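You operate a simulated robot arm through the tools that you are given. There is no shell and no other tool. Be economical: measure what you need, move in short steps, check, and stop when the job is done.

The job below is to be done with a simulated robot arm. You get a single attempt, and the scene is never put back.

JOB
Pipe a big cream blob on the pink cupcake and put it back.
Fine: one blob in the middle, from the piping press; back into its hollow in the teal tray; leave the sliding board out.

The check looks at the end state, three seconds after you hand in, the way a careful person would. Anything else that was tipped, shoved, dropped, spilled or broken makes it a failure.

ROBOT AND FRAMES
A 6-joint arm with a two-finger parallel gripper, fixed in place. Base frame: the origin is at the foot of the arm, x ahead of it, y to its left, z up; the work surface is at about z = 755. Units: mm, rad, N and s.
With the tool pointing down near the work surface it reaches from about 220 to 640 mm from the base axis. Its first joint turns from -1.152 to 1.152 rad. Payload 2.7 kg.
The tool frame sits at the grasp point between the pads (the TCP): z along the fingers, y along the line on which they close. The tips reach 23 mm beyond it. Largest opening 94 mm; finger width 38, thickness 10; the body of the gripper, 54 by 96 mm, starts 39 mm behind the TCP.
Orientation is that of the tool frame in the base frame, as [roll, pitch, yaw] about the fixed x, y, z axes, in that order (R = Rz(yaw) Ry(pitch) Rx(roll)). With the fingers straight down and closing along the base's y, the tool's x points along the base's -x, its y along +y and its z along -z.

CONTROLS
- The arm moves only by the tool move_arm. Its argument "plan" is a list of rows, each a list of 7 numbers: the shift along the tool's x, y, z in mm, then the turn, a rotation vector about the tool's x, y, z in rad, then the finger opening in mm, from 0 to 94. In form: [[x, y, z, wx, wy, wz, claw], ...]. A call has 1 to 8 rows; each row shifts and turns the commanded pose from where the row before left it, along the tool's axes as they then stand. A row lasts 0.2 s, in which the tool goes at most 50 mm and 0.15 rad; a call with a longer step from one row to the next is refused whole, and so is a gripper value outside its range. A pose out of reach is approached as far as the arm can. The call stops where the force on the tool passes 90 N (or 10 N more than at its start, if that is more) or the arm is blocked; 0.2 s more then pass. The fingers move at their own pace (about 45 mm/s each) and stop on an object; they squeeze with about 43 N. The grip force told is the motor's: it shows also when the fingers shut on nothing. Time passes only in rows, and 0.2 s behind the last, so rows that do not move let the fingers close. It gives the time, the measured TCP pose, the force on the tool (base axes), the opening and the grip force at its end, in the units of the frame above (readings bear some noise), with the torque about the TCP (base axes, N m) and any sound that the robot's microphone picked up.
- Cameras (640 x 400 px; columns grow to the right, rows downward): "scene" is fixed at [49.8, -416, 1415.8]; the picture's right is [0.94, -0.33, 0.00], its down [-0.15, -0.44, -0.89] and it looks along [0.29, 0.84, -0.46] (base axes); focal length 350 px, centre (320, 200). "wrist" rides on the gripper at [86, 16, -75] in the tool frame; the picture's right is [-0.18, 0.98, 0.00], its down [-0.58, -0.11, -0.81] and it looks along [-0.79, -0.15, 0.59] (tool axes); focal length 243 px, centre (320, 200). There is no depth. A picture from a camera that has moved, and an enlarged one, comes with that camera's place and axes in the base frame and with its lens.
- capture(camera): a new picture of that camera. The clock stands still meanwhile.
- enlarge(camera, box): a new picture of the part [left, top, right, bottom] of that camera's present view, enlarged. The clock stands still meanwhile.
- finish_job(): hands the job in; it is judged then, once.

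Go step by step. Nothing tells you positions but the pictures and the camera data: compare them with the known pose of the tool, close in by small moves and look again before you grip or let go. The budget is 120 turns and 64 pictures, counting those below and the enlarged ones. Unless the task says otherwise, let go and move clear before handing in, and close with one line.

The tools are called as a command line: name --pt "numbers of a row" for each row, then --argument value for the rest, lists and objects as JSON in quotes. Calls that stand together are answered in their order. move_arm: Moves the arm, as the interface text tells. Its arguments: {"type":"object","properties":{"plan":{"type":"array"}},"required":["plan"]} The other tools are called the same way: capture (camera) takes a picture; enlarge (camera, box) takes an enlarged picture of a part of a camera's view; finish_job () hands the job in.

At the start:

```text
t: 0.0
eef_pos: [328.0, 229.0, 1124.3]
tool_rot: [3.138, 0.002, -3.141]
force: [0.9, 0.1, 0.0]
moment: [0.02, -0.01, -0.01]
gripper_width: 93.9
grasp_force: 0.1
```

scene: 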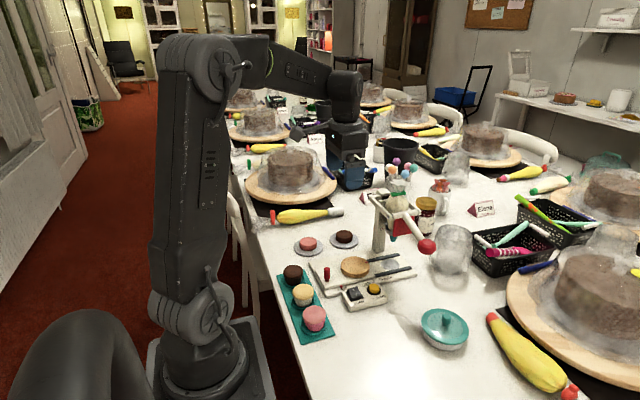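
wrist: 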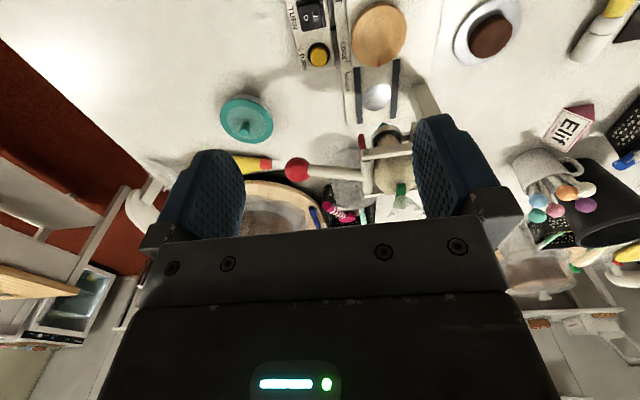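

I see a teal tray with three cupcakes (chocolate, yellow, pink), a piping press with a red-knobbed lever, a sliding board with a tan disc, and a switch box. I'll look closer first.

enlarge --camera "scene" --box '[260, 220, 440, 345]'

enlarge --camera "scene" --box '[340, 150, 480, 300]'

enlarge --camera "wrist" --box '[200, 0, 540, 220]'

```text
3.20 times, centred on (350, 282) of scene
camera zoom: at [49.8, -416.0, 1415.8], right [0.94, -0.33, 0.0], down [-0.15, -0.44, -0.89], along [0.29, 0.84, -0.46], focal length 1119 px, centre (224, -64)
```

zoom: 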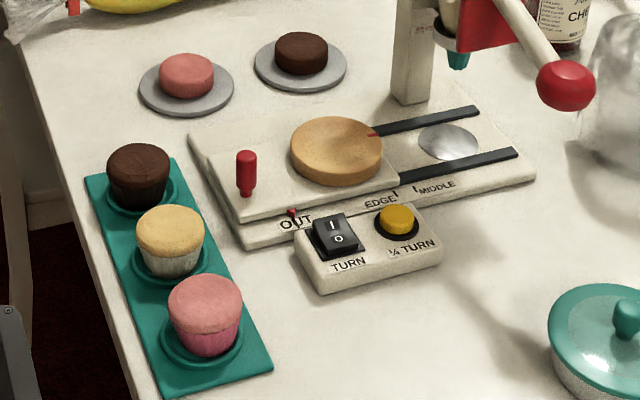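

```text
2.67 times, centred on (410, 225) of scene
camera zoom: at [49.8, -416.0, 1415.8], right [0.94, -0.33, 0.0], down [-0.15, -0.44, -0.89], along [0.29, 0.84, -0.46], focal length 932 px, centre (80, 133)
```

zoom: 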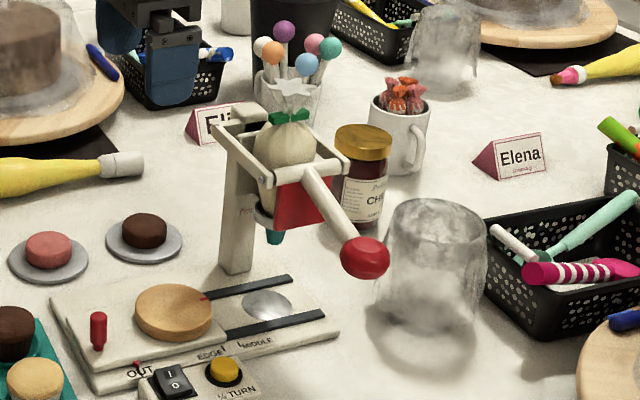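

```text
1.82 times, centred on (370, 110) of wrist
camera zoom: at [239.9, 246.0, 1200.4], right [0.18, 0.98, 0.0], down [0.58, -0.11, 0.81], along [0.79, -0.15, -0.59], focal length 441 px, centre (229, 364)
```

zoom: 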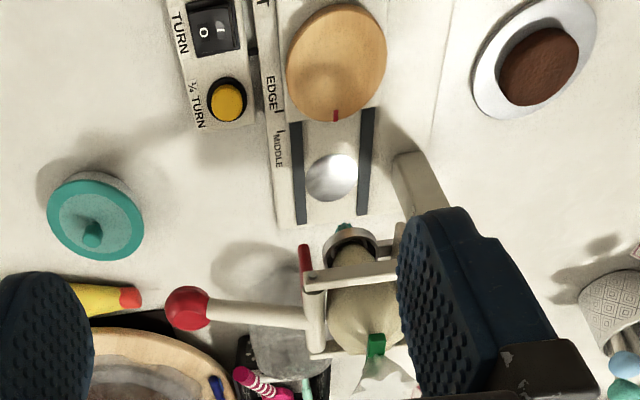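

enlarge --camera "scene" --box '[360, 175, 450, 265]'

enlarge --camera "scene" --box '[305, 245, 425, 315]'

```text
4.44 times, centred on (405, 220) of scene
camera zoom: at [49.8, -416.0, 1415.8], right [0.94, -0.33, 0.0], down [-0.15, -0.44, -0.89], along [0.29, 0.84, -0.46], focal length 1554 px, centre (-58, 111)
```

zoom: 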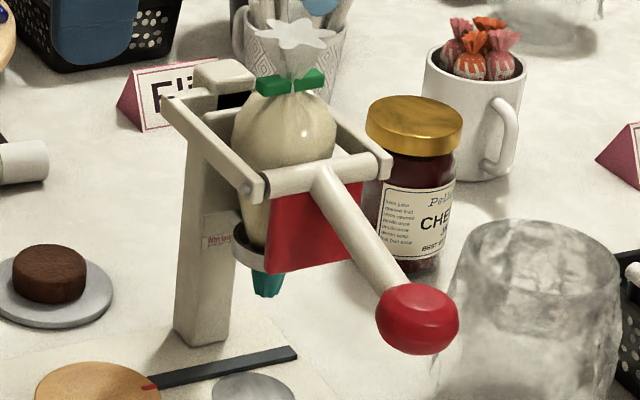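

```text
5.33 times, centred on (365, 280) of scene
camera zoom: at [49.8, -416.0, 1415.8], right [0.94, -0.33, 0.0], down [-0.15, -0.44, -0.89], along [0.29, 0.84, -0.46], focal length 1864 px, centre (80, -227)
```

zoom: 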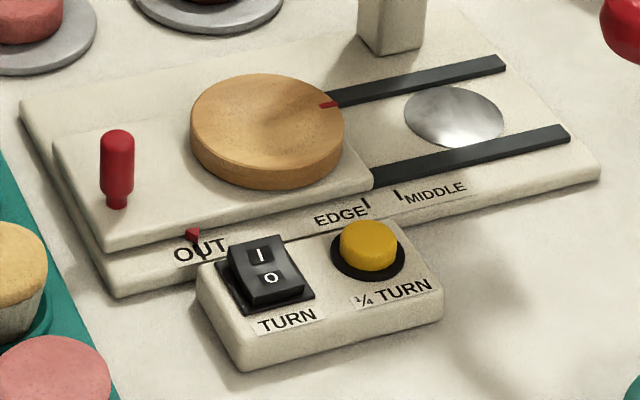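

enlarge --camera "scene" --box '[399, 221, 419, 234]'

```text
16.00 times, centred on (409, 228) of scene
camera zoom: at [49.8, -416.0, 1415.8], right [0.94, -0.33, 0.0], down [-0.15, -0.44, -0.89], along [0.29, 0.84, -0.46], focal length 5593 px, centre (-1104, -240)
```

zoom: 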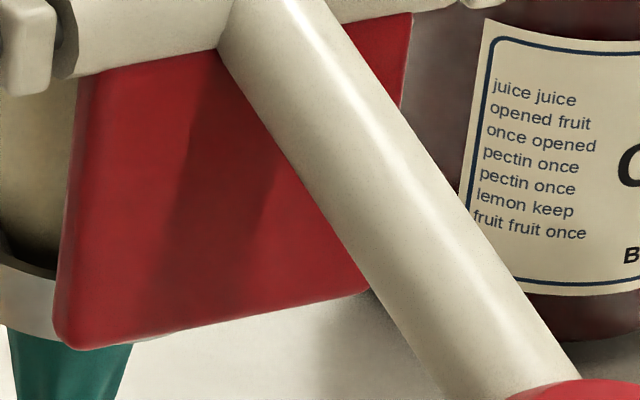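

enlarge --camera "scene" --box '[374, 224, 390, 234]'

```text
16.00 times, centred on (382, 229) of scene
camera zoom: at [49.8, -416.0, 1415.8], right [0.94, -0.33, 0.0], down [-0.15, -0.44, -0.89], along [0.29, 0.84, -0.46], focal length 5593 px, centre (-672, -264)
```

zoom: 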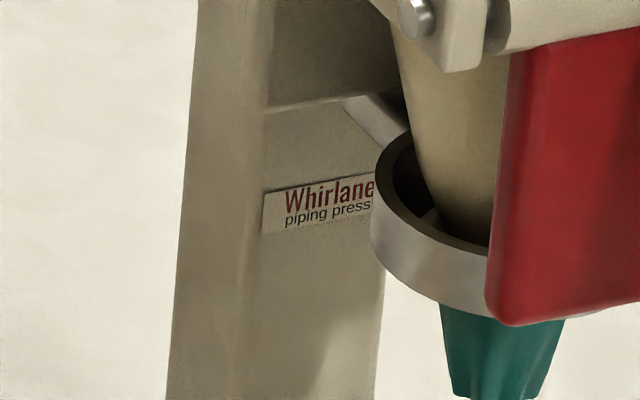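

The press works by pushing the red-ball lever down, and the board slides along +x to MIDDLE. The pink cupcake seems to be at about (234, 156), top near z 815, so I'll hover above it and check.

move_arm --pt "15.7 -12.2 37.3 0 0 0 80" --pt "15.7 -12.2 37.3 0 0 0 80" --pt "15.7 -12.2 37.3 0 0 0 80" --pt "15.7 -12.2 37.3 0 0 0 80" --pt "15.7 -12.2 37.3 0 0 0 80" --pt "15.7 -12.2 37.3 0 0 0 80" --pt "0 0 0 0 0 0 80"

capture --camera "wrist"

capture --camera "scene"

```text
t: 1.6
eef_pos: [234.3, 156.5, 902.0]
tool_rot: [3.138, 0.001, -3.142]
force: [-0.1, -0.7, -0.5]
moment: [0.0, 0.0, 0.03]
gripper_width: 79.8
grasp_force: 0.0
```

```text
54 pictures are left
camera wrist: at [145.8, 173.4, 976.8], right [0.18, 0.98, 0.0], down [0.58, -0.11, 0.81], along [0.79, -0.15, -0.59], focal length 243 px, centre (320, 200)
```

wrist: 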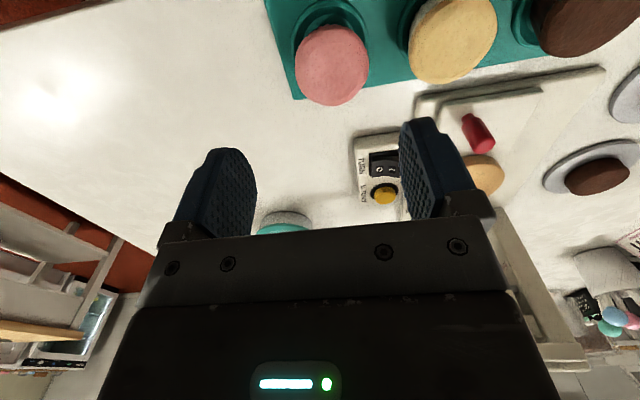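

```text
53 pictures are left
```

scene: 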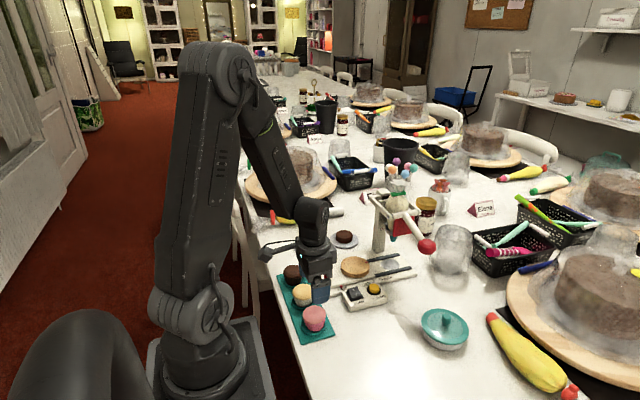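

enlarge --camera "wrist" --box '[260, 0, 420, 110]'

enlarge --camera "scene" --box '[270, 240, 366, 345]'

```text
3.64 times, centred on (340, 55) of wrist
camera zoom: at [145.8, 173.4, 976.8], right [0.18, 0.98, 0.0], down [0.58, -0.11, 0.81], along [0.79, -0.15, -0.59], focal length 882 px, centre (247, 727)
```

zoom: 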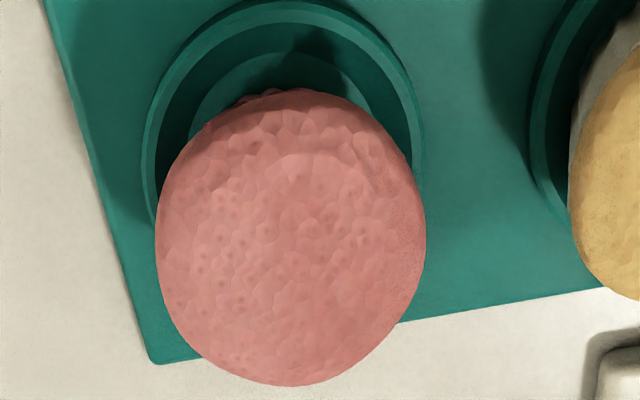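

```text
3.81 times, centred on (318, 292) of scene
camera zoom: at [49.8, -416.0, 1415.8], right [0.94, -0.33, 0.0], down [-0.15, -0.44, -0.89], along [0.29, 0.84, -0.46], focal length 1332 px, centre (328, -152)
```

zoom: 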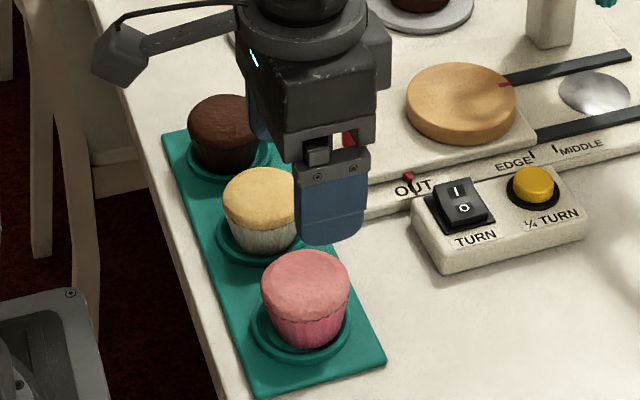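

Combining both cameras puts the pink cupcake near (231, 165), with its top around z 793. I'll descend partway over it and look again.

move_arm --pt "1.5 4 26 0 0 0 80" --pt "1.5 4 26 0 0 0 80" --pt "0 0 0 0 0 0 80"

capture --camera "wrist"

enlarge --camera "scene" --box '[270, 240, 366, 345]'

```text
t: 2.4
eef_pos: [228.7, 164.7, 849.3]
tool_rot: [3.136, 0.001, -3.141]
force: [0.6, 0.0, 0.2]
moment: [0.01, 0.0, 0.01]
gripper_width: 80.0
grasp_force: 0.0
```

```text
50 pictures are left
camera wrist: at [142.6, 181.4, 924.2], right [0.18, 0.98, 0.0], down [0.58, -0.11, 0.81], along [0.79, -0.15, -0.59], focal length 243 px, centre (320, 200)
```

wrist: 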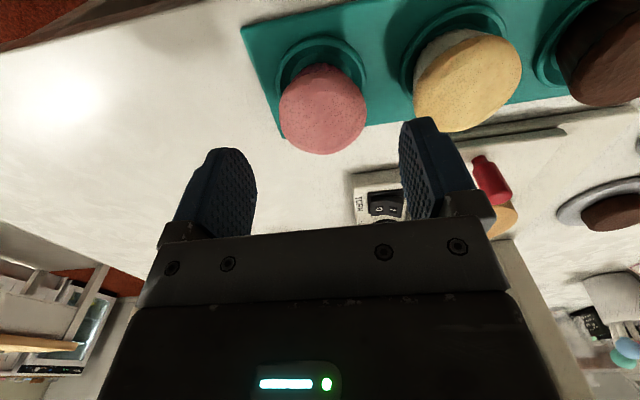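

```text
3.81 times, centred on (318, 292) of scene
camera zoom: at [49.8, -416.0, 1415.8], right [0.94, -0.33, 0.0], down [-0.15, -0.44, -0.89], along [0.29, 0.84, -0.46], focal length 1332 px, centre (328, -152)
```

zoom: 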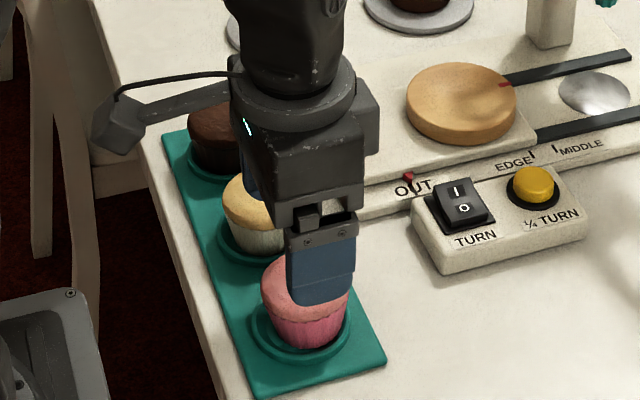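

The two wrist views agree on about (230, 167) with the top near z 791. I'll centre over it, go down to z ≈ 790 and close gently.

move_arm --pt "-1.5 2.5 20 0 0 0 80" --pt "0 0 20 0 0 0 80" --pt "0 0 19.5 0 0 0 80" --pt "0 0 0 0 0 0 80"

capture --camera "wrist"

enlarge --camera "scene" --box '[270, 240, 366, 345]'

```text
t: 3.4
eef_pos: [231.7, 166.9, 788.7]
tool_rot: [3.138, 0.002, 3.141]
force: [1.2, 0.8, 0.3]
moment: [0.0, 0.01, 0.01]
gripper_width: 79.9
grasp_force: 0.1
```

```text
48 pictures are left
camera wrist: at [144.2, 184.2, 864.0], right [0.18, 0.98, 0.0], down [0.58, -0.11, 0.81], along [0.79, -0.15, -0.59], focal length 243 px, centre (320, 200)
```

wrist: 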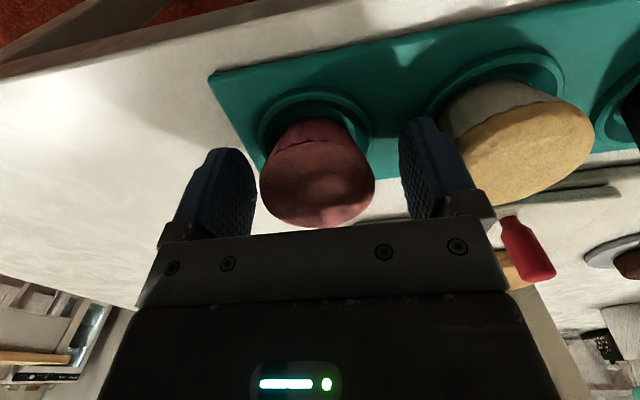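

```text
3.81 times, centred on (318, 292) of scene
camera zoom: at [49.8, -416.0, 1415.8], right [0.94, -0.33, 0.0], down [-0.15, -0.44, -0.89], along [0.29, 0.84, -0.46], focal length 1332 px, centre (328, -152)
```

zoom: 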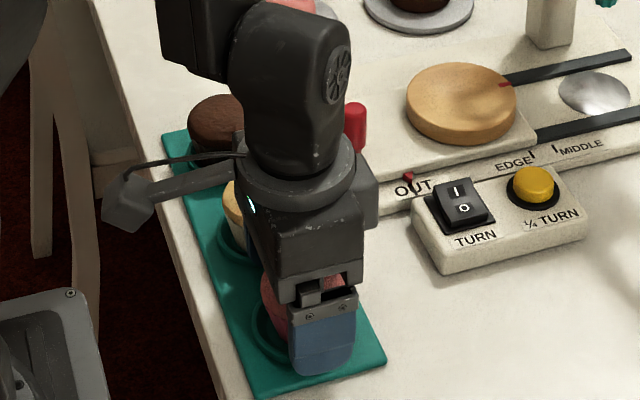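

The cupcake sits centred between the fingers. I'll close on it.

move_arm --pt "-1.5 0 0 0 0 0 68" --pt "0 0 0 0 0 0 60" --pt "0 0 0 0 0 0 54" --pt "0 0 0 0 0 0 52" --pt "0 0 0 0 0 0 52"

```text
t: 4.6
eef_pos: [233.1, 167.2, 790.3]
tool_rot: [3.139, 0.001, 3.141]
force: [0.5, 0.4, -0.2]
moment: [-0.01, -0.02, 0.03]
gripper_width: 53.8
grasp_force: 42.8
```

Gripped at about 54 mm. I'll lift and carry it toward the turntable, stopping above it.

move_arm --pt "0 0 -30 0 0 0 52" --pt "0 0 -40 0 0 0 52" --pt "0 0 -15 0 0 0 52"

capture --camera "scene"

```text
t: 5.4
eef_pos: [232.0, 167.1, 875.0]
tool_rot: [3.14, 0.0, -3.14]
force: [-0.3, -0.2, -1.2]
moment: [0.0, 0.0, 0.02]
gripper_width: 53.9
grasp_force: 42.4
```

```text
46 pictures are left
```

scene: 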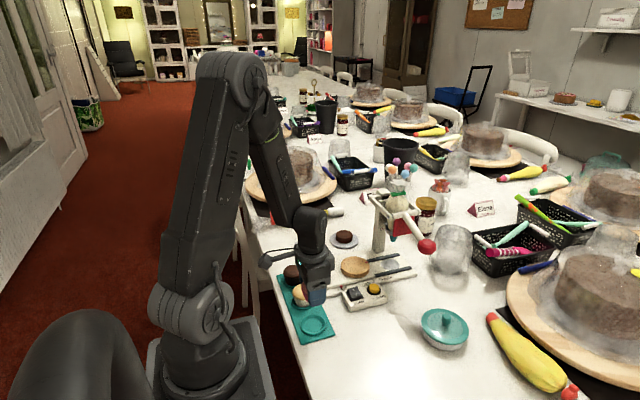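

move_arm --pt "-34 28 0 0 0 0 52" --pt "-34 28 0 0 0 0 52" --pt "-34 28 0 0 0 0 52" --pt "-34 28 0 0 0 0 52" --pt "-34 28 0 0 0 0 52" --pt "0 0 0 0 0 0 52"

enlarge --camera "scene" --box '[280, 210, 440, 340]'

capture --camera "wrist"

```text
t: 6.8
eef_pos: [404.4, 306.7, 875.5]
tool_rot: [3.141, -0.001, -3.14]
force: [0.6, -0.2, 0.1]
moment: [0.0, -0.02, 0.01]
gripper_width: 54.1
grasp_force: 43.3
```

```text
3.08 times, centred on (360, 275) of scene
camera zoom: at [49.9, -416.0, 1415.8], right [0.94, -0.33, 0.0], down [-0.15, -0.44, -0.89], along [0.29, 0.84, -0.46], focal length 1076 px, centre (197, -31)
```

zoom: 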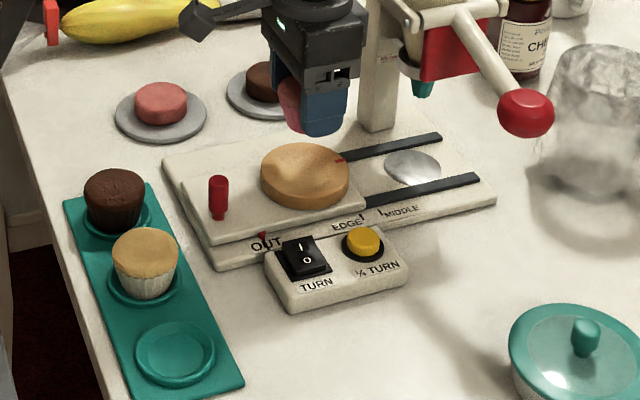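

```text
44 pictures are left
camera wrist: at [315.8, 323.6, 950.0], right [0.18, 0.98, 0.0], down [0.58, -0.11, 0.81], along [0.79, -0.15, -0.59], focal length 243 px, centre (320, 200)
```

wrist: 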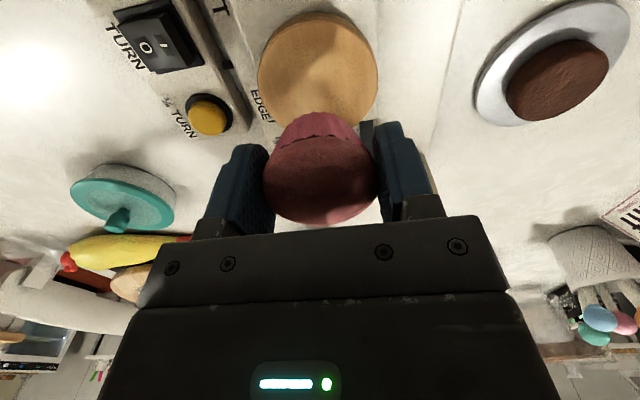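

The turntable's centre seems to be about (402, 308), top near z 782. I'll lower to just above it and check alignment.

move_arm --pt "1 0.5 25 0 0 0 52" --pt "1 0.5 23 0 0 0 52" --pt "0 0 0 0 0 0 52"

enlarge --camera "scene" --box '[310, 225, 410, 300]'

capture --camera "wrist"

```text
t: 7.6
eef_pos: [401.3, 308.4, 827.7]
tool_rot: [3.137, 0.0, -3.141]
force: [-0.9, 0.5, -0.1]
moment: [-0.03, 0.01, 0.0]
gripper_width: 54.0
grasp_force: 42.5
```

```text
5.33 times, centred on (360, 262) of scene
camera zoom: at [49.8, -416.0, 1415.8], right [0.94, -0.33, 0.0], down [-0.15, -0.44, -0.89], along [0.29, 0.84, -0.46], focal length 1864 px, centre (107, -133)
```

zoom: 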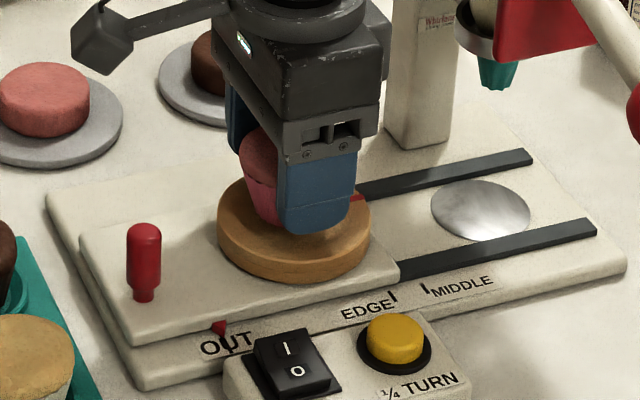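

```text
42 pictures are left
camera wrist: at [313.7, 324.9, 901.8], right [0.18, 0.98, 0.0], down [0.58, -0.11, 0.81], along [0.79, -0.15, -0.59], focal length 243 px, centre (320, 200)
```

wrist: 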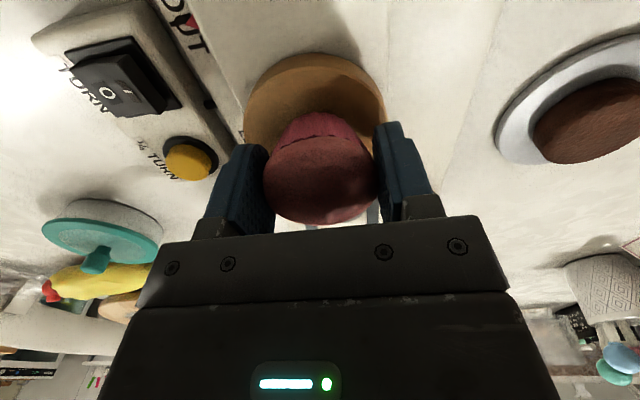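

enlarge --camera "wrist" --box '[230, 40, 400, 146]'

```text
3.76 times, centred on (315, 93) of wrist
camera zoom: at [313.7, 324.9, 901.8], right [0.18, 0.98, 0.0], down [0.58, -0.11, 0.81], along [0.79, -0.15, -0.59], focal length 913 px, centre (339, 603)
```

zoom: 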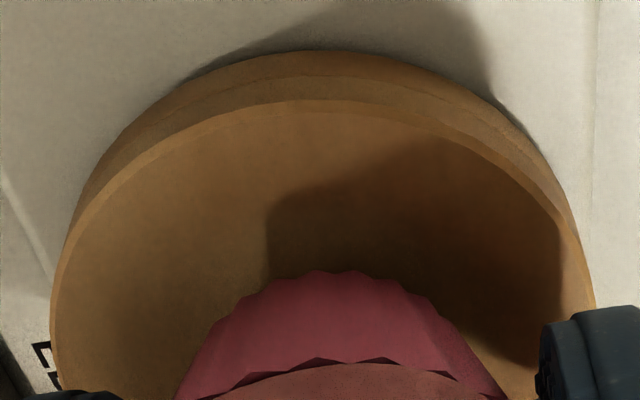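

The turntable centre comes out near (404.5, 306.5), top near z 790, so the cupcake is nearly touching. I'll nudge it and lower in small steps until contact.

move_arm --pt "-3 -2 0 0 0 0 52" --pt "0 0 1.5 0 0 0 52" --pt "0 0 1 0 0 0 52" --pt "0 0 0 0 0 0 52"

enlarge --camera "scene" --box '[330, 240, 390, 285]'

```text
t: 8.6
eef_pos: [405.3, 304.5, 823.5]
tool_rot: [3.138, 0.001, 3.141]
force: [-0.2, -0.7, -0.7]
moment: [0.01, -0.01, -0.01]
gripper_width: 54.1
grasp_force: 43.1
```

```text
8.89 times, centred on (360, 262) of scene
camera zoom: at [49.8, -416.0, 1415.8], right [0.94, -0.33, 0.0], down [-0.15, -0.44, -0.89], along [0.29, 0.84, -0.46], focal length 3107 px, centre (-36, -356)
```

zoom: 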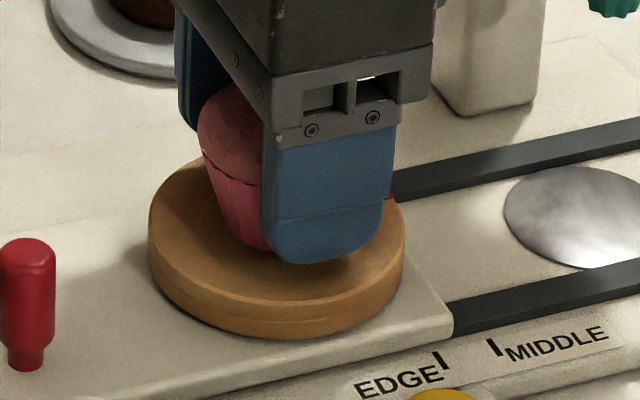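

move_arm --pt "0 0 1 0 0 0 52" --pt "0 0 1 0 0 0 52" --pt "0 0 1 0 0 0 52"

```text
t: 9.4
eef_pos: [404.6, 305.3, 822.6]
tool_rot: [3.139, 0.002, -3.14]
force: [0.1, 0.0, -0.3]
moment: [0.01, 0.0, -0.01]
gripper_width: 53.9
grasp_force: 42.8
```

move_arm --pt "0 0 1 0 0 0 52" --pt "0 0 1 0 0 0 52" --pt "0 0 1 0 0 0 52"

enlarge --camera "wrist" --box '[230, 40, 400, 146]'

```text
t: 10.2
eef_pos: [404.2, 306.0, 818.0]
tool_rot: [3.139, 0.002, -3.14]
force: [-0.3, -0.6, -0.2]
moment: [-0.01, -0.01, -0.01]
gripper_width: 54.0
grasp_force: 42.9
```

```text
3.76 times, centred on (315, 93) of wrist
camera zoom: at [317.1, 322.9, 893.8], right [0.18, 0.98, 0.0], down [0.58, -0.11, 0.81], along [0.79, -0.15, -0.59], focal length 913 px, centre (339, 603)
```

zoom: 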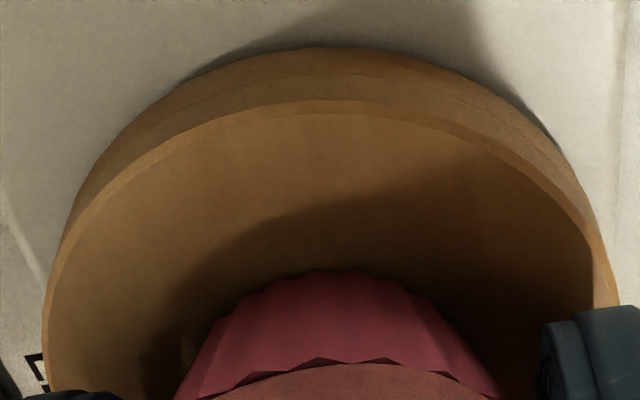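

move_arm --pt "0 -1 1 0 0 0 52" --pt "0 0 1 0 0 0 52" --pt "0 0 0 0 0 0 52"

enlarge --camera "scene" --box '[330, 240, 390, 285]'

```text
t: 11.0
eef_pos: [404.3, 304.3, 818.4]
tool_rot: [3.138, 0.002, -3.141]
force: [0.8, -1.2, 4.1]
moment: [0.08, 0.05, 0.0]
gripper_width: 54.0
grasp_force: 43.1
```

```text
8.89 times, centred on (360, 262) of scene
camera zoom: at [49.8, -416.1, 1415.8], right [0.94, -0.33, 0.0], down [-0.15, -0.44, -0.89], along [0.29, 0.84, -0.46], focal length 3107 px, centre (-36, -356)
```

zoom: 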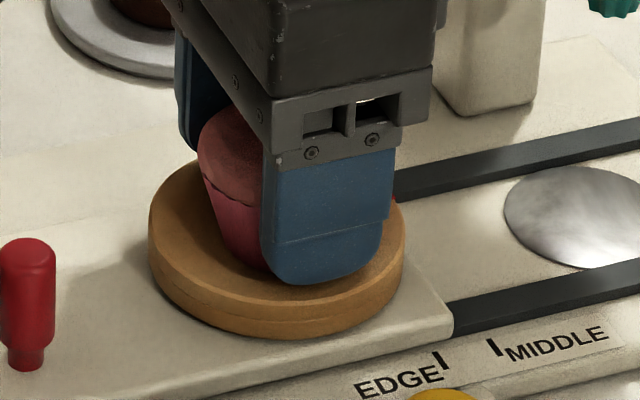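

Contact felt (4 N), so the cupcake is seated at TCP z ≈ 817. I'll open and rise straight up.

move_arm --pt "0 0 0 0 0 0 58" --pt "0 0 0 0 0 0 66" --pt "0 0 0 0 0 0 72" --pt "0 0 -15 0 0 0 72" --pt "0 0 -30 0 0 0 72" --pt "0 0 -30 0 0 0 72" --pt "0 0 -10 0 0 0 72"

enlarge --camera "scene" --box '[310, 225, 410, 300]'

capture --camera "wrist"

```text
t: 12.6
eef_pos: [403.7, 305.2, 902.6]
tool_rot: [3.14, 0.002, 3.139]
force: [-0.3, -0.8, 0.2]
moment: [0.0, 0.0, 0.01]
gripper_width: 71.8
grasp_force: 0.0
```

```text
5.33 times, centred on (360, 262) of scene
camera zoom: at [49.8, -416.0, 1415.8], right [0.94, -0.33, 0.0], down [-0.15, -0.44, -0.89], along [0.29, 0.84, -0.46], focal length 1864 px, centre (107, -133)
```

zoom: 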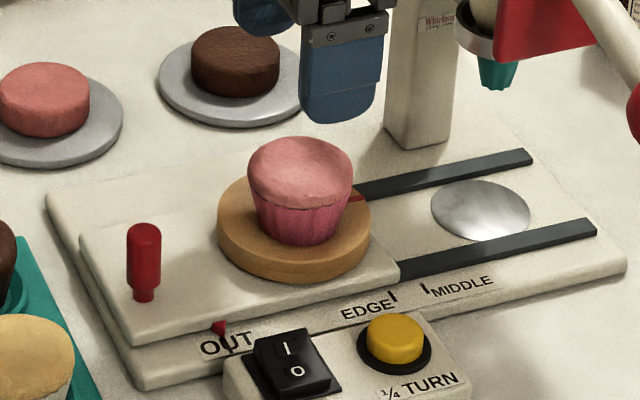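

```text
36 pictures are left
camera wrist: at [316.7, 321.9, 977.9], right [0.18, 0.98, 0.0], down [0.58, -0.11, 0.81], along [0.79, -0.15, -0.59], focal length 243 px, centre (320, 200)
```

wrist: 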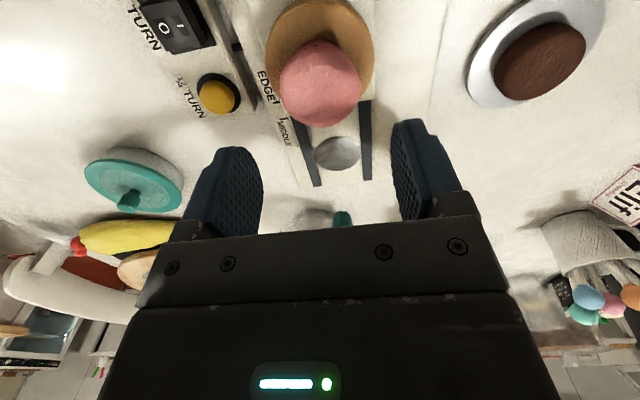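

The cupcake stands centred on the turntable. Next is the board's red handle, around (314, 290); I'll hover near it and measure.

move_arm --pt "30 -5 0 0 0 0 60" --pt "30 -5 10 0 0 0 60" --pt "30 -5 25 0 0 0 60" --pt "0 0 0 0 0 0 60"

capture --camera "wrist"

enlarge --camera "scene" --box '[290, 225, 390, 300]'

```text
t: 13.6
eef_pos: [311.9, 290.6, 866.5]
tool_rot: [3.14, 0.001, -3.141]
force: [0.4, 0.4, -0.6]
moment: [0.02, 0.0, 0.02]
gripper_width: 59.9
grasp_force: 0.0
```

```text
35 pictures are left
camera wrist: at [226.2, 307.2, 941.9], right [0.18, 0.98, 0.0], down [0.58, -0.11, 0.81], along [0.79, -0.15, -0.59], focal length 243 px, centre (320, 200)
```

wrist: 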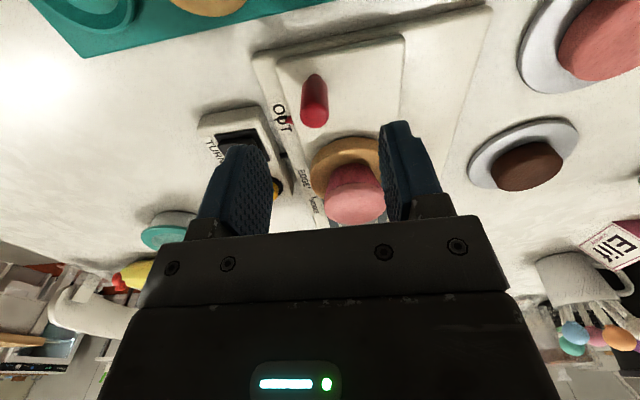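

```text
5.33 times, centred on (340, 262) of scene
camera zoom: at [49.8, -416.0, 1415.8], right [0.94, -0.33, 0.0], down [-0.15, -0.44, -0.89], along [0.29, 0.84, -0.46], focal length 1864 px, centre (213, -133)
```

zoom: 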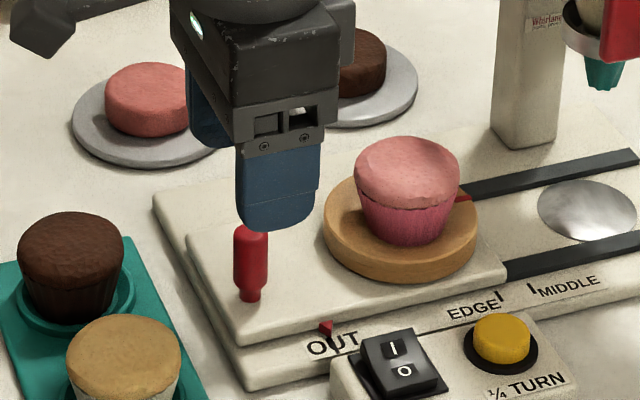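

The handle is at about (311, 288). I'll descend around it and close.

move_arm --pt "1 -2.5 20 0 0 0 60" --pt "0 0 22 0 0 0 60" --pt "0 0 20 0 0 0 60" --pt "0 0 0 0 0 0 60"

capture --camera "wrist"

```text
t: 14.6
eef_pos: [313.1, 286.5, 803.8]
tool_rot: [3.141, 0.001, -3.141]
force: [-0.5, -1.1, 0.2]
moment: [-0.04, -0.04, 0.03]
gripper_width: 59.9
grasp_force: 0.0
```

```text
33 pictures are left
camera wrist: at [226.5, 304.4, 879.4], right [0.18, 0.98, 0.0], down [0.58, -0.11, 0.81], along [0.79, -0.15, -0.59], focal length 243 px, centre (320, 200)
```

wrist: 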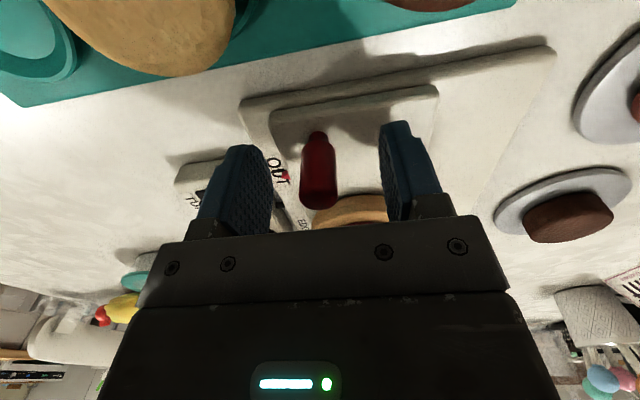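

move_arm --pt "0 0 0 0 0 0 40" --pt "0 0 0 0 0 0 25" --pt "0 0 0 0 0 0 12" --pt "0 0 0 0 0 0 12" --pt "0 0 0 0 0 0 12"

```text
t: 15.8
eef_pos: [313.8, 286.3, 805.3]
tool_rot: [3.14, 0.001, -3.141]
force: [1.7, -5.4, 1.7]
moment: [-0.77, 0.03, -0.01]
gripper_width: 17.7
grasp_force: 45.2
```

move_arm --pt "-1 -0.7 0 0 0 0 12" --pt "-3 0 0 0 0 0 12" --pt "-5 0 0 0 0 0 12" --pt "-6 0 0 0 0 0 12" --pt "-4 0 0 0 0 0 12" --pt "-1 0 0 0 0 0 12"

enlarge --camera "scene" --box '[310, 225, 410, 300]'

```text
t: 17.2
eef_pos: [334.0, 286.3, 804.5]
tool_rot: [3.137, 0.001, -3.14]
force: [-0.6, 7.2, -9.3]
moment: [-0.75, 0.47, -0.06]
gripper_width: 17.6
grasp_force: 45.7
```

```text
5.33 times, centred on (360, 262) of scene
camera zoom: at [49.9, -415.7, 1415.9], right [0.94, -0.33, 0.0], down [-0.15, -0.44, -0.89], along [0.29, 0.84, -0.46], focal length 1864 px, centre (107, -133)
```

zoom: 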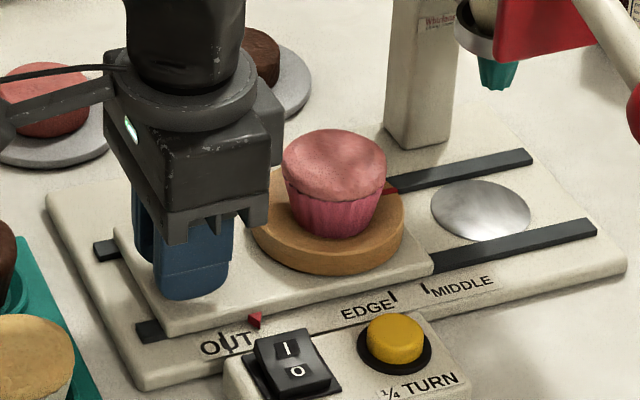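

The board slides along with the handle and the cupcake stays put. I'll continue toward MIDDLE, stopping short to check.

move_arm --pt "-5 0 0 0 0 0 12" --pt "-9 0 0 0 0 0 12" --pt "-11 0 0 0 0 0 12" --pt "-11 0 0 0 0 0 12" --pt "-11 0 0 0 0 0 12" --pt "-11 0 0 0 0 0 12" --pt "-8 0 0 0 0 0 12" --pt "-4 0 0 0 0 0 12"

enlarge --camera "scene" --box '[350, 225, 420, 285]'

```text
t: 19.0
eef_pos: [403.4, 286.9, 805.0]
tool_rot: [3.14, 0.001, -3.139]
force: [-1.0, 8.8, -11.6]
moment: [-0.73, 0.14, -0.02]
gripper_width: 17.7
grasp_force: 45.0
```

```text
6.67 times, centred on (385, 255) of scene
camera zoom: at [50.0, -415.7, 1415.9], right [0.94, -0.33, 0.0], down [-0.15, -0.44, -0.89], along [0.29, 0.84, -0.46], focal length 2330 px, centre (-113, -167)
```

zoom: 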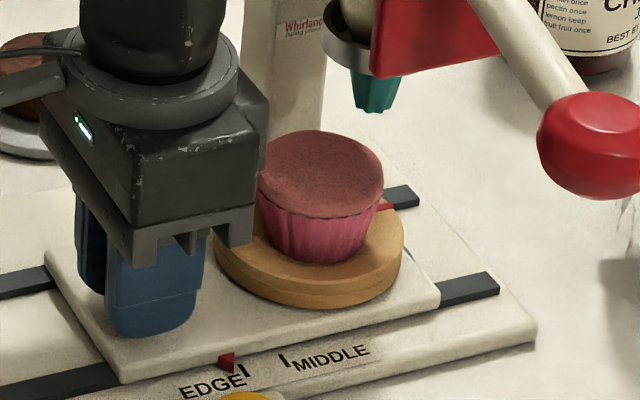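

Pointer is just short of EDGE; about 22 mm remain to MIDDLE. I'll move 19 mm and check.

move_arm --pt "-4 0 0 0 0 0 12" --pt "-5 0 0 0 0 0 12" --pt "-5 0 0 0 0 0 12" --pt "-4 0 0 0 0 0 12" --pt "-1 0 0 0 0 0 12"

enlarge --camera "scene" --box '[370, 240, 410, 285]'

```text
t: 20.2
eef_pos: [422.8, 286.2, 805.0]
tool_rot: [3.14, -0.001, -3.141]
force: [-1.8, 6.5, -9.6]
moment: [-0.72, 0.13, -0.04]
gripper_width: 17.7
grasp_force: 45.1
```

```text
8.89 times, centred on (390, 262) of scene
camera zoom: at [49.9, -415.8, 1415.9], right [0.94, -0.33, 0.0], down [-0.15, -0.44, -0.89], along [0.29, 0.84, -0.46], focal length 3107 px, centre (-302, -356)
```

zoom: 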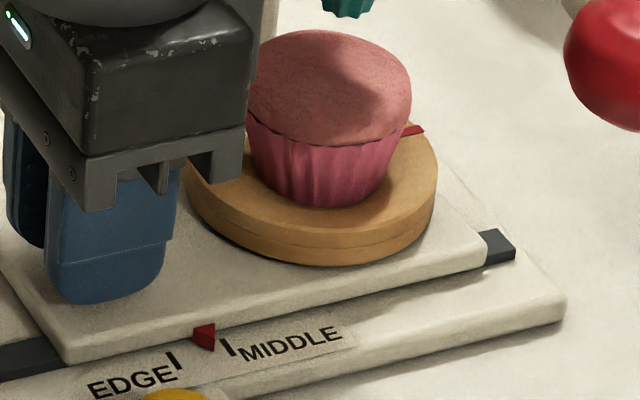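

move_arm --pt "-2 0 0 0 0 0 12" --pt "-2 0 0 0 0 0 12" --pt "0 0 0 0 0 0 12"

enlarge --camera "scene" --box '[384, 271, 404, 286]'

enlarge --camera "scene" --box '[370, 225, 420, 275]'

```text
t: 21.0
eef_pos: [425.6, 287.2, 803.7]
tool_rot: [3.139, -0.001, 3.141]
force: [-0.1, 3.3, -12.2]
moment: [-0.71, 0.03, 0.04]
gripper_width: 17.9
grasp_force: 45.2
```

```text
16.00 times, centred on (394, 278) of scene
camera zoom: at [50.0, -415.8, 1415.9], right [0.94, -0.33, 0.0], down [-0.15, -0.44, -0.89], along [0.29, 0.84, -0.46], focal length 5593 px, centre (-864, -1056)
```

zoom: 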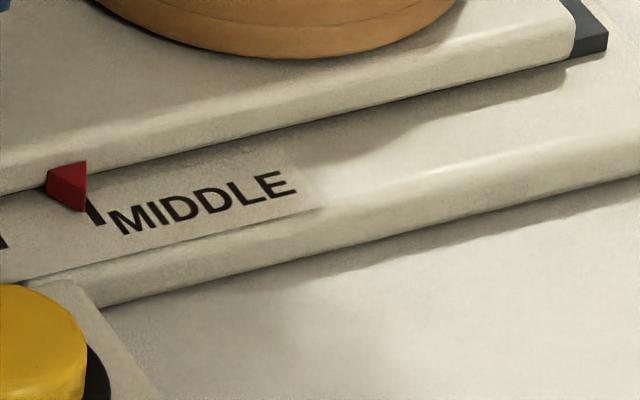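

```text
8.00 times, centred on (395, 250) of scene
camera zoom: at [50.0, -415.8, 1415.9], right [0.94, -0.33, 0.0], down [-0.15, -0.44, -0.89], along [0.29, 0.84, -0.46], focal length 2796 px, centre (-280, -200)
```

zoom: 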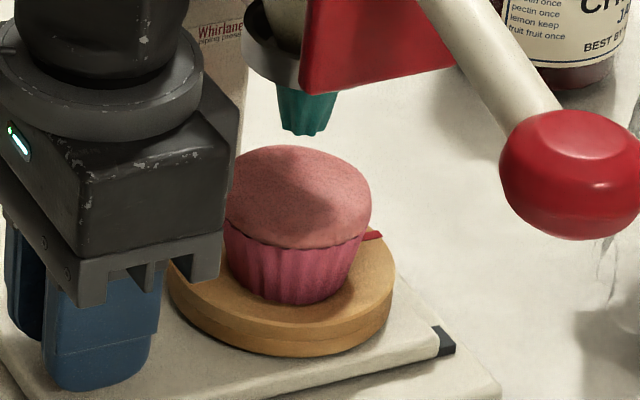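

About 2–3 mm remain to line the pointer and nozzle up. I'll nudge and check.

move_arm --pt "-1.5 0 0 0 0 0 12" --pt "-1 0 0 0 0 0 12" --pt "0 0 0 0 0 0 12"

enlarge --camera "scene" --box '[384, 271, 404, 286]'

```text
t: 21.8
eef_pos: [428.8, 286.1, 804.9]
tool_rot: [3.139, 0.002, -3.141]
force: [-3.9, 4.2, -8.1]
moment: [-0.69, -0.3, 0.0]
gripper_width: 17.5
grasp_force: 44.8
```

```text
16.00 times, centred on (394, 278) of scene
camera zoom: at [49.8, -415.8, 1415.9], right [0.94, -0.33, 0.0], down [-0.15, -0.44, -0.89], along [0.29, 0.84, -0.46], focal length 5593 px, centre (-864, -1056)
```

zoom: 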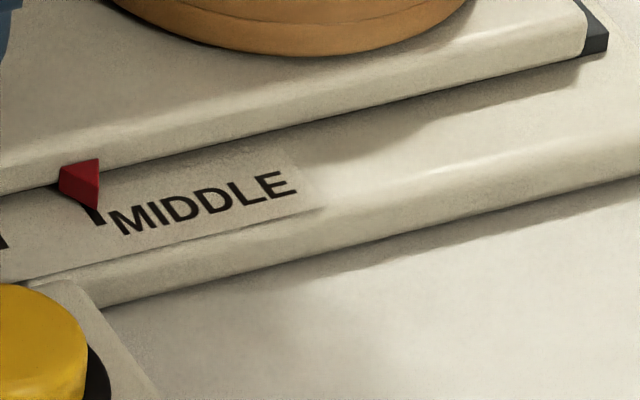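

The pointer is on MIDDLE now. I'll let go of the handle, rise, and view the lever.

move_arm --pt "0 0 0 0 0 0 25" --pt "0 0 0 0 0 0 40" --pt "0 0 0 0 0 0 40" --pt "0 0 -10 0 0 0 40" --pt "0 0 -30 0 0 0 40" --pt "0 0 -45 0 0 0 40" --pt "0 0 -45 0 0 0 40" --pt "0 0 -45 0 0 0 40"

enlarge --camera "scene" --box '[340, 170, 460, 290]'

capture --camera "wrist"

```text
t: 23.3
eef_pos: [421.6, 281.9, 869.8]
tool_rot: [-3.125, -0.033, -3.137]
force: [0.3, 0.3, 0.0]
moment: [0.0, -0.03, -0.01]
gripper_width: 40.1
grasp_force: 0.0
stopped in row 7: the force on the tool passed its limit (the readings are from after the stop); the commanded pose is now the measured one
```

```text
3.33 times, centred on (400, 230) of scene
camera zoom: at [49.9, -416.0, 1415.8], right [0.94, -0.33, 0.0], down [-0.15, -0.44, -0.89], along [0.29, 0.84, -0.46], focal length 1165 px, centre (53, 100)
```

zoom: 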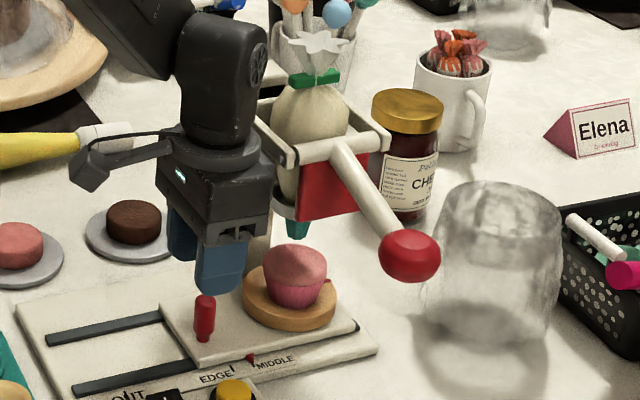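

```text
25 pictures are left
camera wrist: at [336.1, 299.8, 947.1], right [0.18, 0.98, -0.02], down [0.61, -0.09, 0.79], along [0.77, -0.16, -0.62], focal length 243 px, centre (320, 200)
```

wrist: 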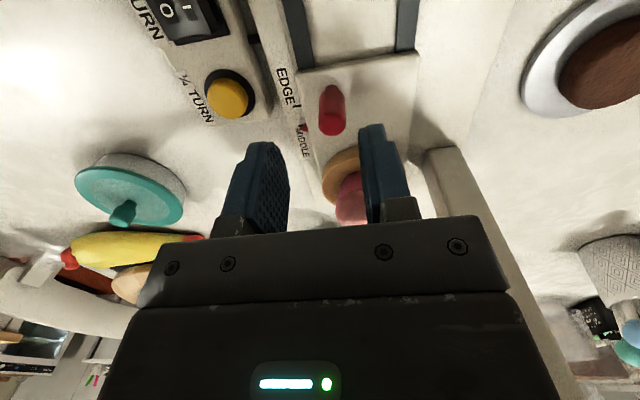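

The rising wrist brushed the press frame and stopped. Nothing looks displaced, so I'll back off toward the base, straighten the tool, then rise.

move_arm --pt "25 0 0 0 0 0 40" --pt "35 0 0 -0.0166 -0.033 0 40" --pt "40 0 0 0 0 0 40" --pt "0 0 -45 0 0 0 40" --pt "0 0 -45 0 0 0 40" --pt "0 0 -45 0 0 0 40" --pt "0 0 -40 0 0 0 40" --pt "0 0 0 0 0 0 60"

enlarge --camera "scene" --box '[350, 180, 450, 290]'

capture --camera "wrist"

```text
t: 25.1
eef_pos: [320.2, 281.5, 1048.0]
tool_rot: [-3.14, -0.003, -3.136]
force: [0.0, -1.0, -0.6]
moment: [-0.01, -0.01, 0.01]
gripper_width: 60.1
grasp_force: 0.0
```

```text
3.64 times, centred on (400, 235) of scene
camera zoom: at [49.8, -416.0, 1415.8], right [0.94, -0.33, 0.0], down [-0.15, -0.44, -0.89], along [0.29, 0.84, -0.46], focal length 1271 px, centre (29, 73)
```

zoom: 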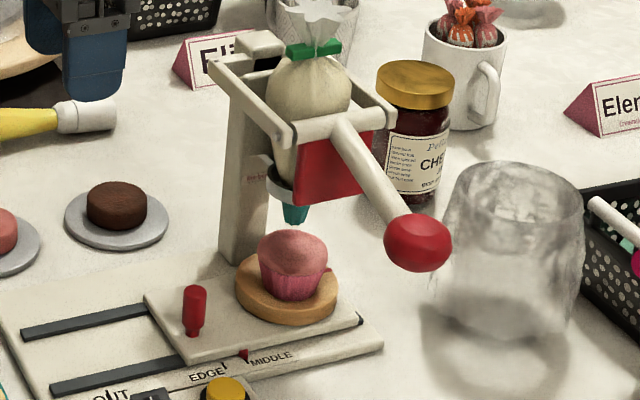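

```text
23 pictures are left
camera wrist: at [233.8, 297.9, 1121.9], right [0.18, 0.98, 0.0], down [0.58, -0.1, 0.81], along [0.79, -0.15, -0.59], focal length 243 px, centre (320, 200)
```

wrist: 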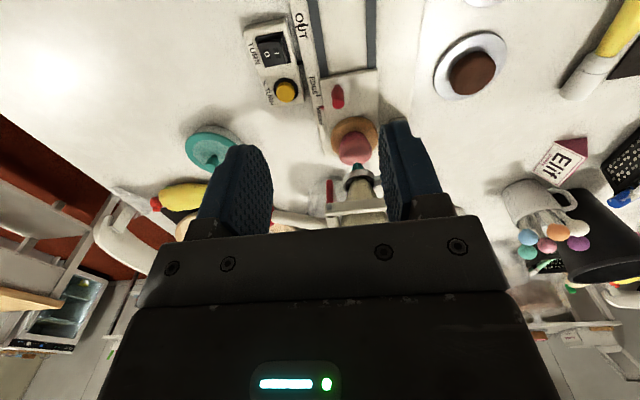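

The press is unharmed and the cupcake remains under the nozzle. I'll turn the tool 90° so the fingers close along x, ready to straddle the lever ball.

move_arm --pt "0 0 0 0 0 -0.15 60" --pt "0 0 0 0 0 -0.15 60" --pt "0 0 0 0 0 -0.15 60" --pt "0 0 0 0 0 -0.15 60" --pt "0 0 0 0 0 -0.15 60" --pt "0 0 0 0 0 -0.15 60" --pt "0 0 0 0 0 -0.15 60" --pt "0 0 0 0 0 -0.15 60"

move_arm --pt "0 0 0 0 0 -0.15 60" --pt "0 0 0 0 0 -0.15 60" --pt "0 0 0 0 0 -0.076 60" --pt "0 0 0 0 0 0 60"

```text
t: 26.9
eef_pos: [320.0, 281.7, 1046.6]
tool_rot: [3.141, 0.001, -1.933]
force: [-0.3, 0.9, 0.8]
moment: [-0.01, -0.03, 0.0]
gripper_width: 60.2
grasp_force: 0.1
```

```text
t: 27.9
eef_pos: [319.9, 281.5, 1046.5]
tool_rot: [3.139, -0.001, -1.558]
force: [-0.2, -0.8, -0.7]
moment: [0.01, 0.0, 0.0]
gripper_width: 59.8
grasp_force: 0.0
```

move_arm --pt "32 -32.7 0 0 0 0.013 70" --pt "32 -32.7 0 0 0 0 70" --pt "32 -32.7 0 0 0 0 70" --pt "32 -32.7 0 0 0 0 70" --pt "32 -32.7 0 0 0 0 70" --pt "32 -32.7 0 0 0 0 70" --pt "0 0 0 0 0 0 70"

move_arm --pt "0 0 0 0 -0.15 0 70" --pt "0 0 0 0 -0.15 0 70" --pt "0 0 0 0 -0.15 0 70" --pt "0 0 0 0 -0.15 0 70" --pt "0 0 0 0 0 0 70"

capture --camera "wrist"

capture --camera "scene"

```text
t: 29.5
eef_pos: [515.9, 88.7, 1047.5]
tool_rot: [3.138, -0.001, -1.572]
force: [-0.9, -0.7, 0.4]
moment: [0.0, 0.05, -0.04]
gripper_width: 69.9
grasp_force: 0.1
```

```text
t: 30.7
eef_pos: [518.2, 89.2, 1046.7]
tool_rot: [3.138, 0.601, -1.573]
force: [-0.2, -0.8, 0.1]
moment: [-0.03, -0.02, 0.01]
gripper_width: 69.9
grasp_force: 0.0
```

```text
22 pictures are left
camera wrist: at [499.9, -23.6, 1060.1], right [-0.98, 0.15, 0.1], down [0.11, 0.02, 0.99], along [0.15, 0.99, -0.04], focal length 243 px, centre (320, 200)
```

wrist: 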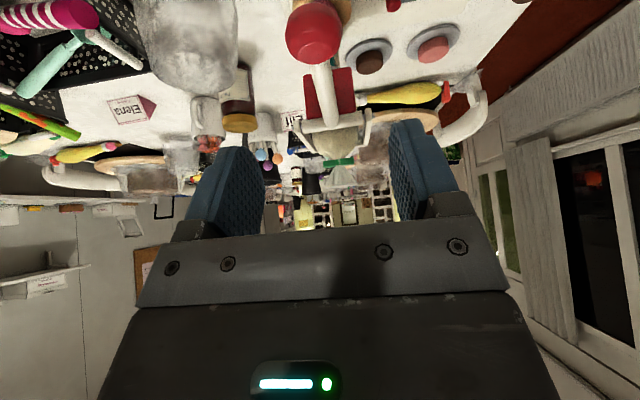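

```text
21 pictures are left
```

scene: 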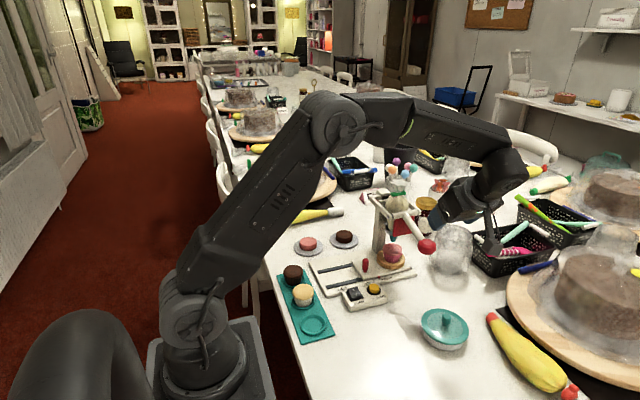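

The ball is at about (517, 152, 930), lever axle near (256, 961) in y–z. I'll approach along the tilted tool axis to just before straddling the ball.

move_arm --pt "7.2 0 30 0 0 0 70" --pt "7.2 0 30 0 0 0 70" --pt "0 0 30 0 0 0 70" --pt "0 0 0 0 0 0 70"

capture --camera "wrist"

```text
t: 31.7
eef_pos: [516.2, 128.0, 963.4]
tool_rot: [3.14, 0.599, -1.575]
force: [-0.4, -0.4, 0.0]
moment: [0.0, -0.02, -0.03]
gripper_width: 70.0
grasp_force: 0.1
```

```text
20 pictures are left
camera wrist: at [499.9, 15.2, 977.1], right [-0.98, 0.15, 0.11], down [0.11, 0.03, 0.99], along [0.15, 0.99, -0.04], focal length 243 px, centre (320, 200)
```

wrist: 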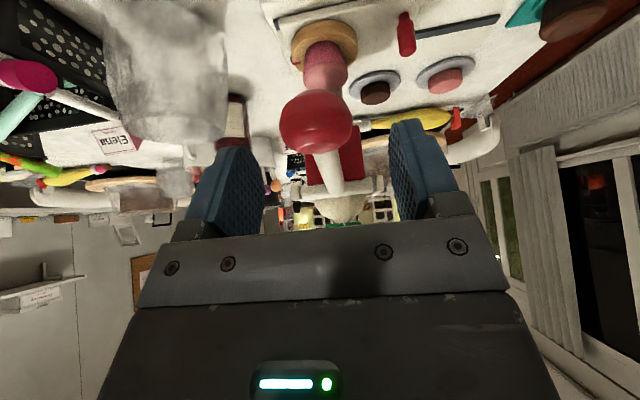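

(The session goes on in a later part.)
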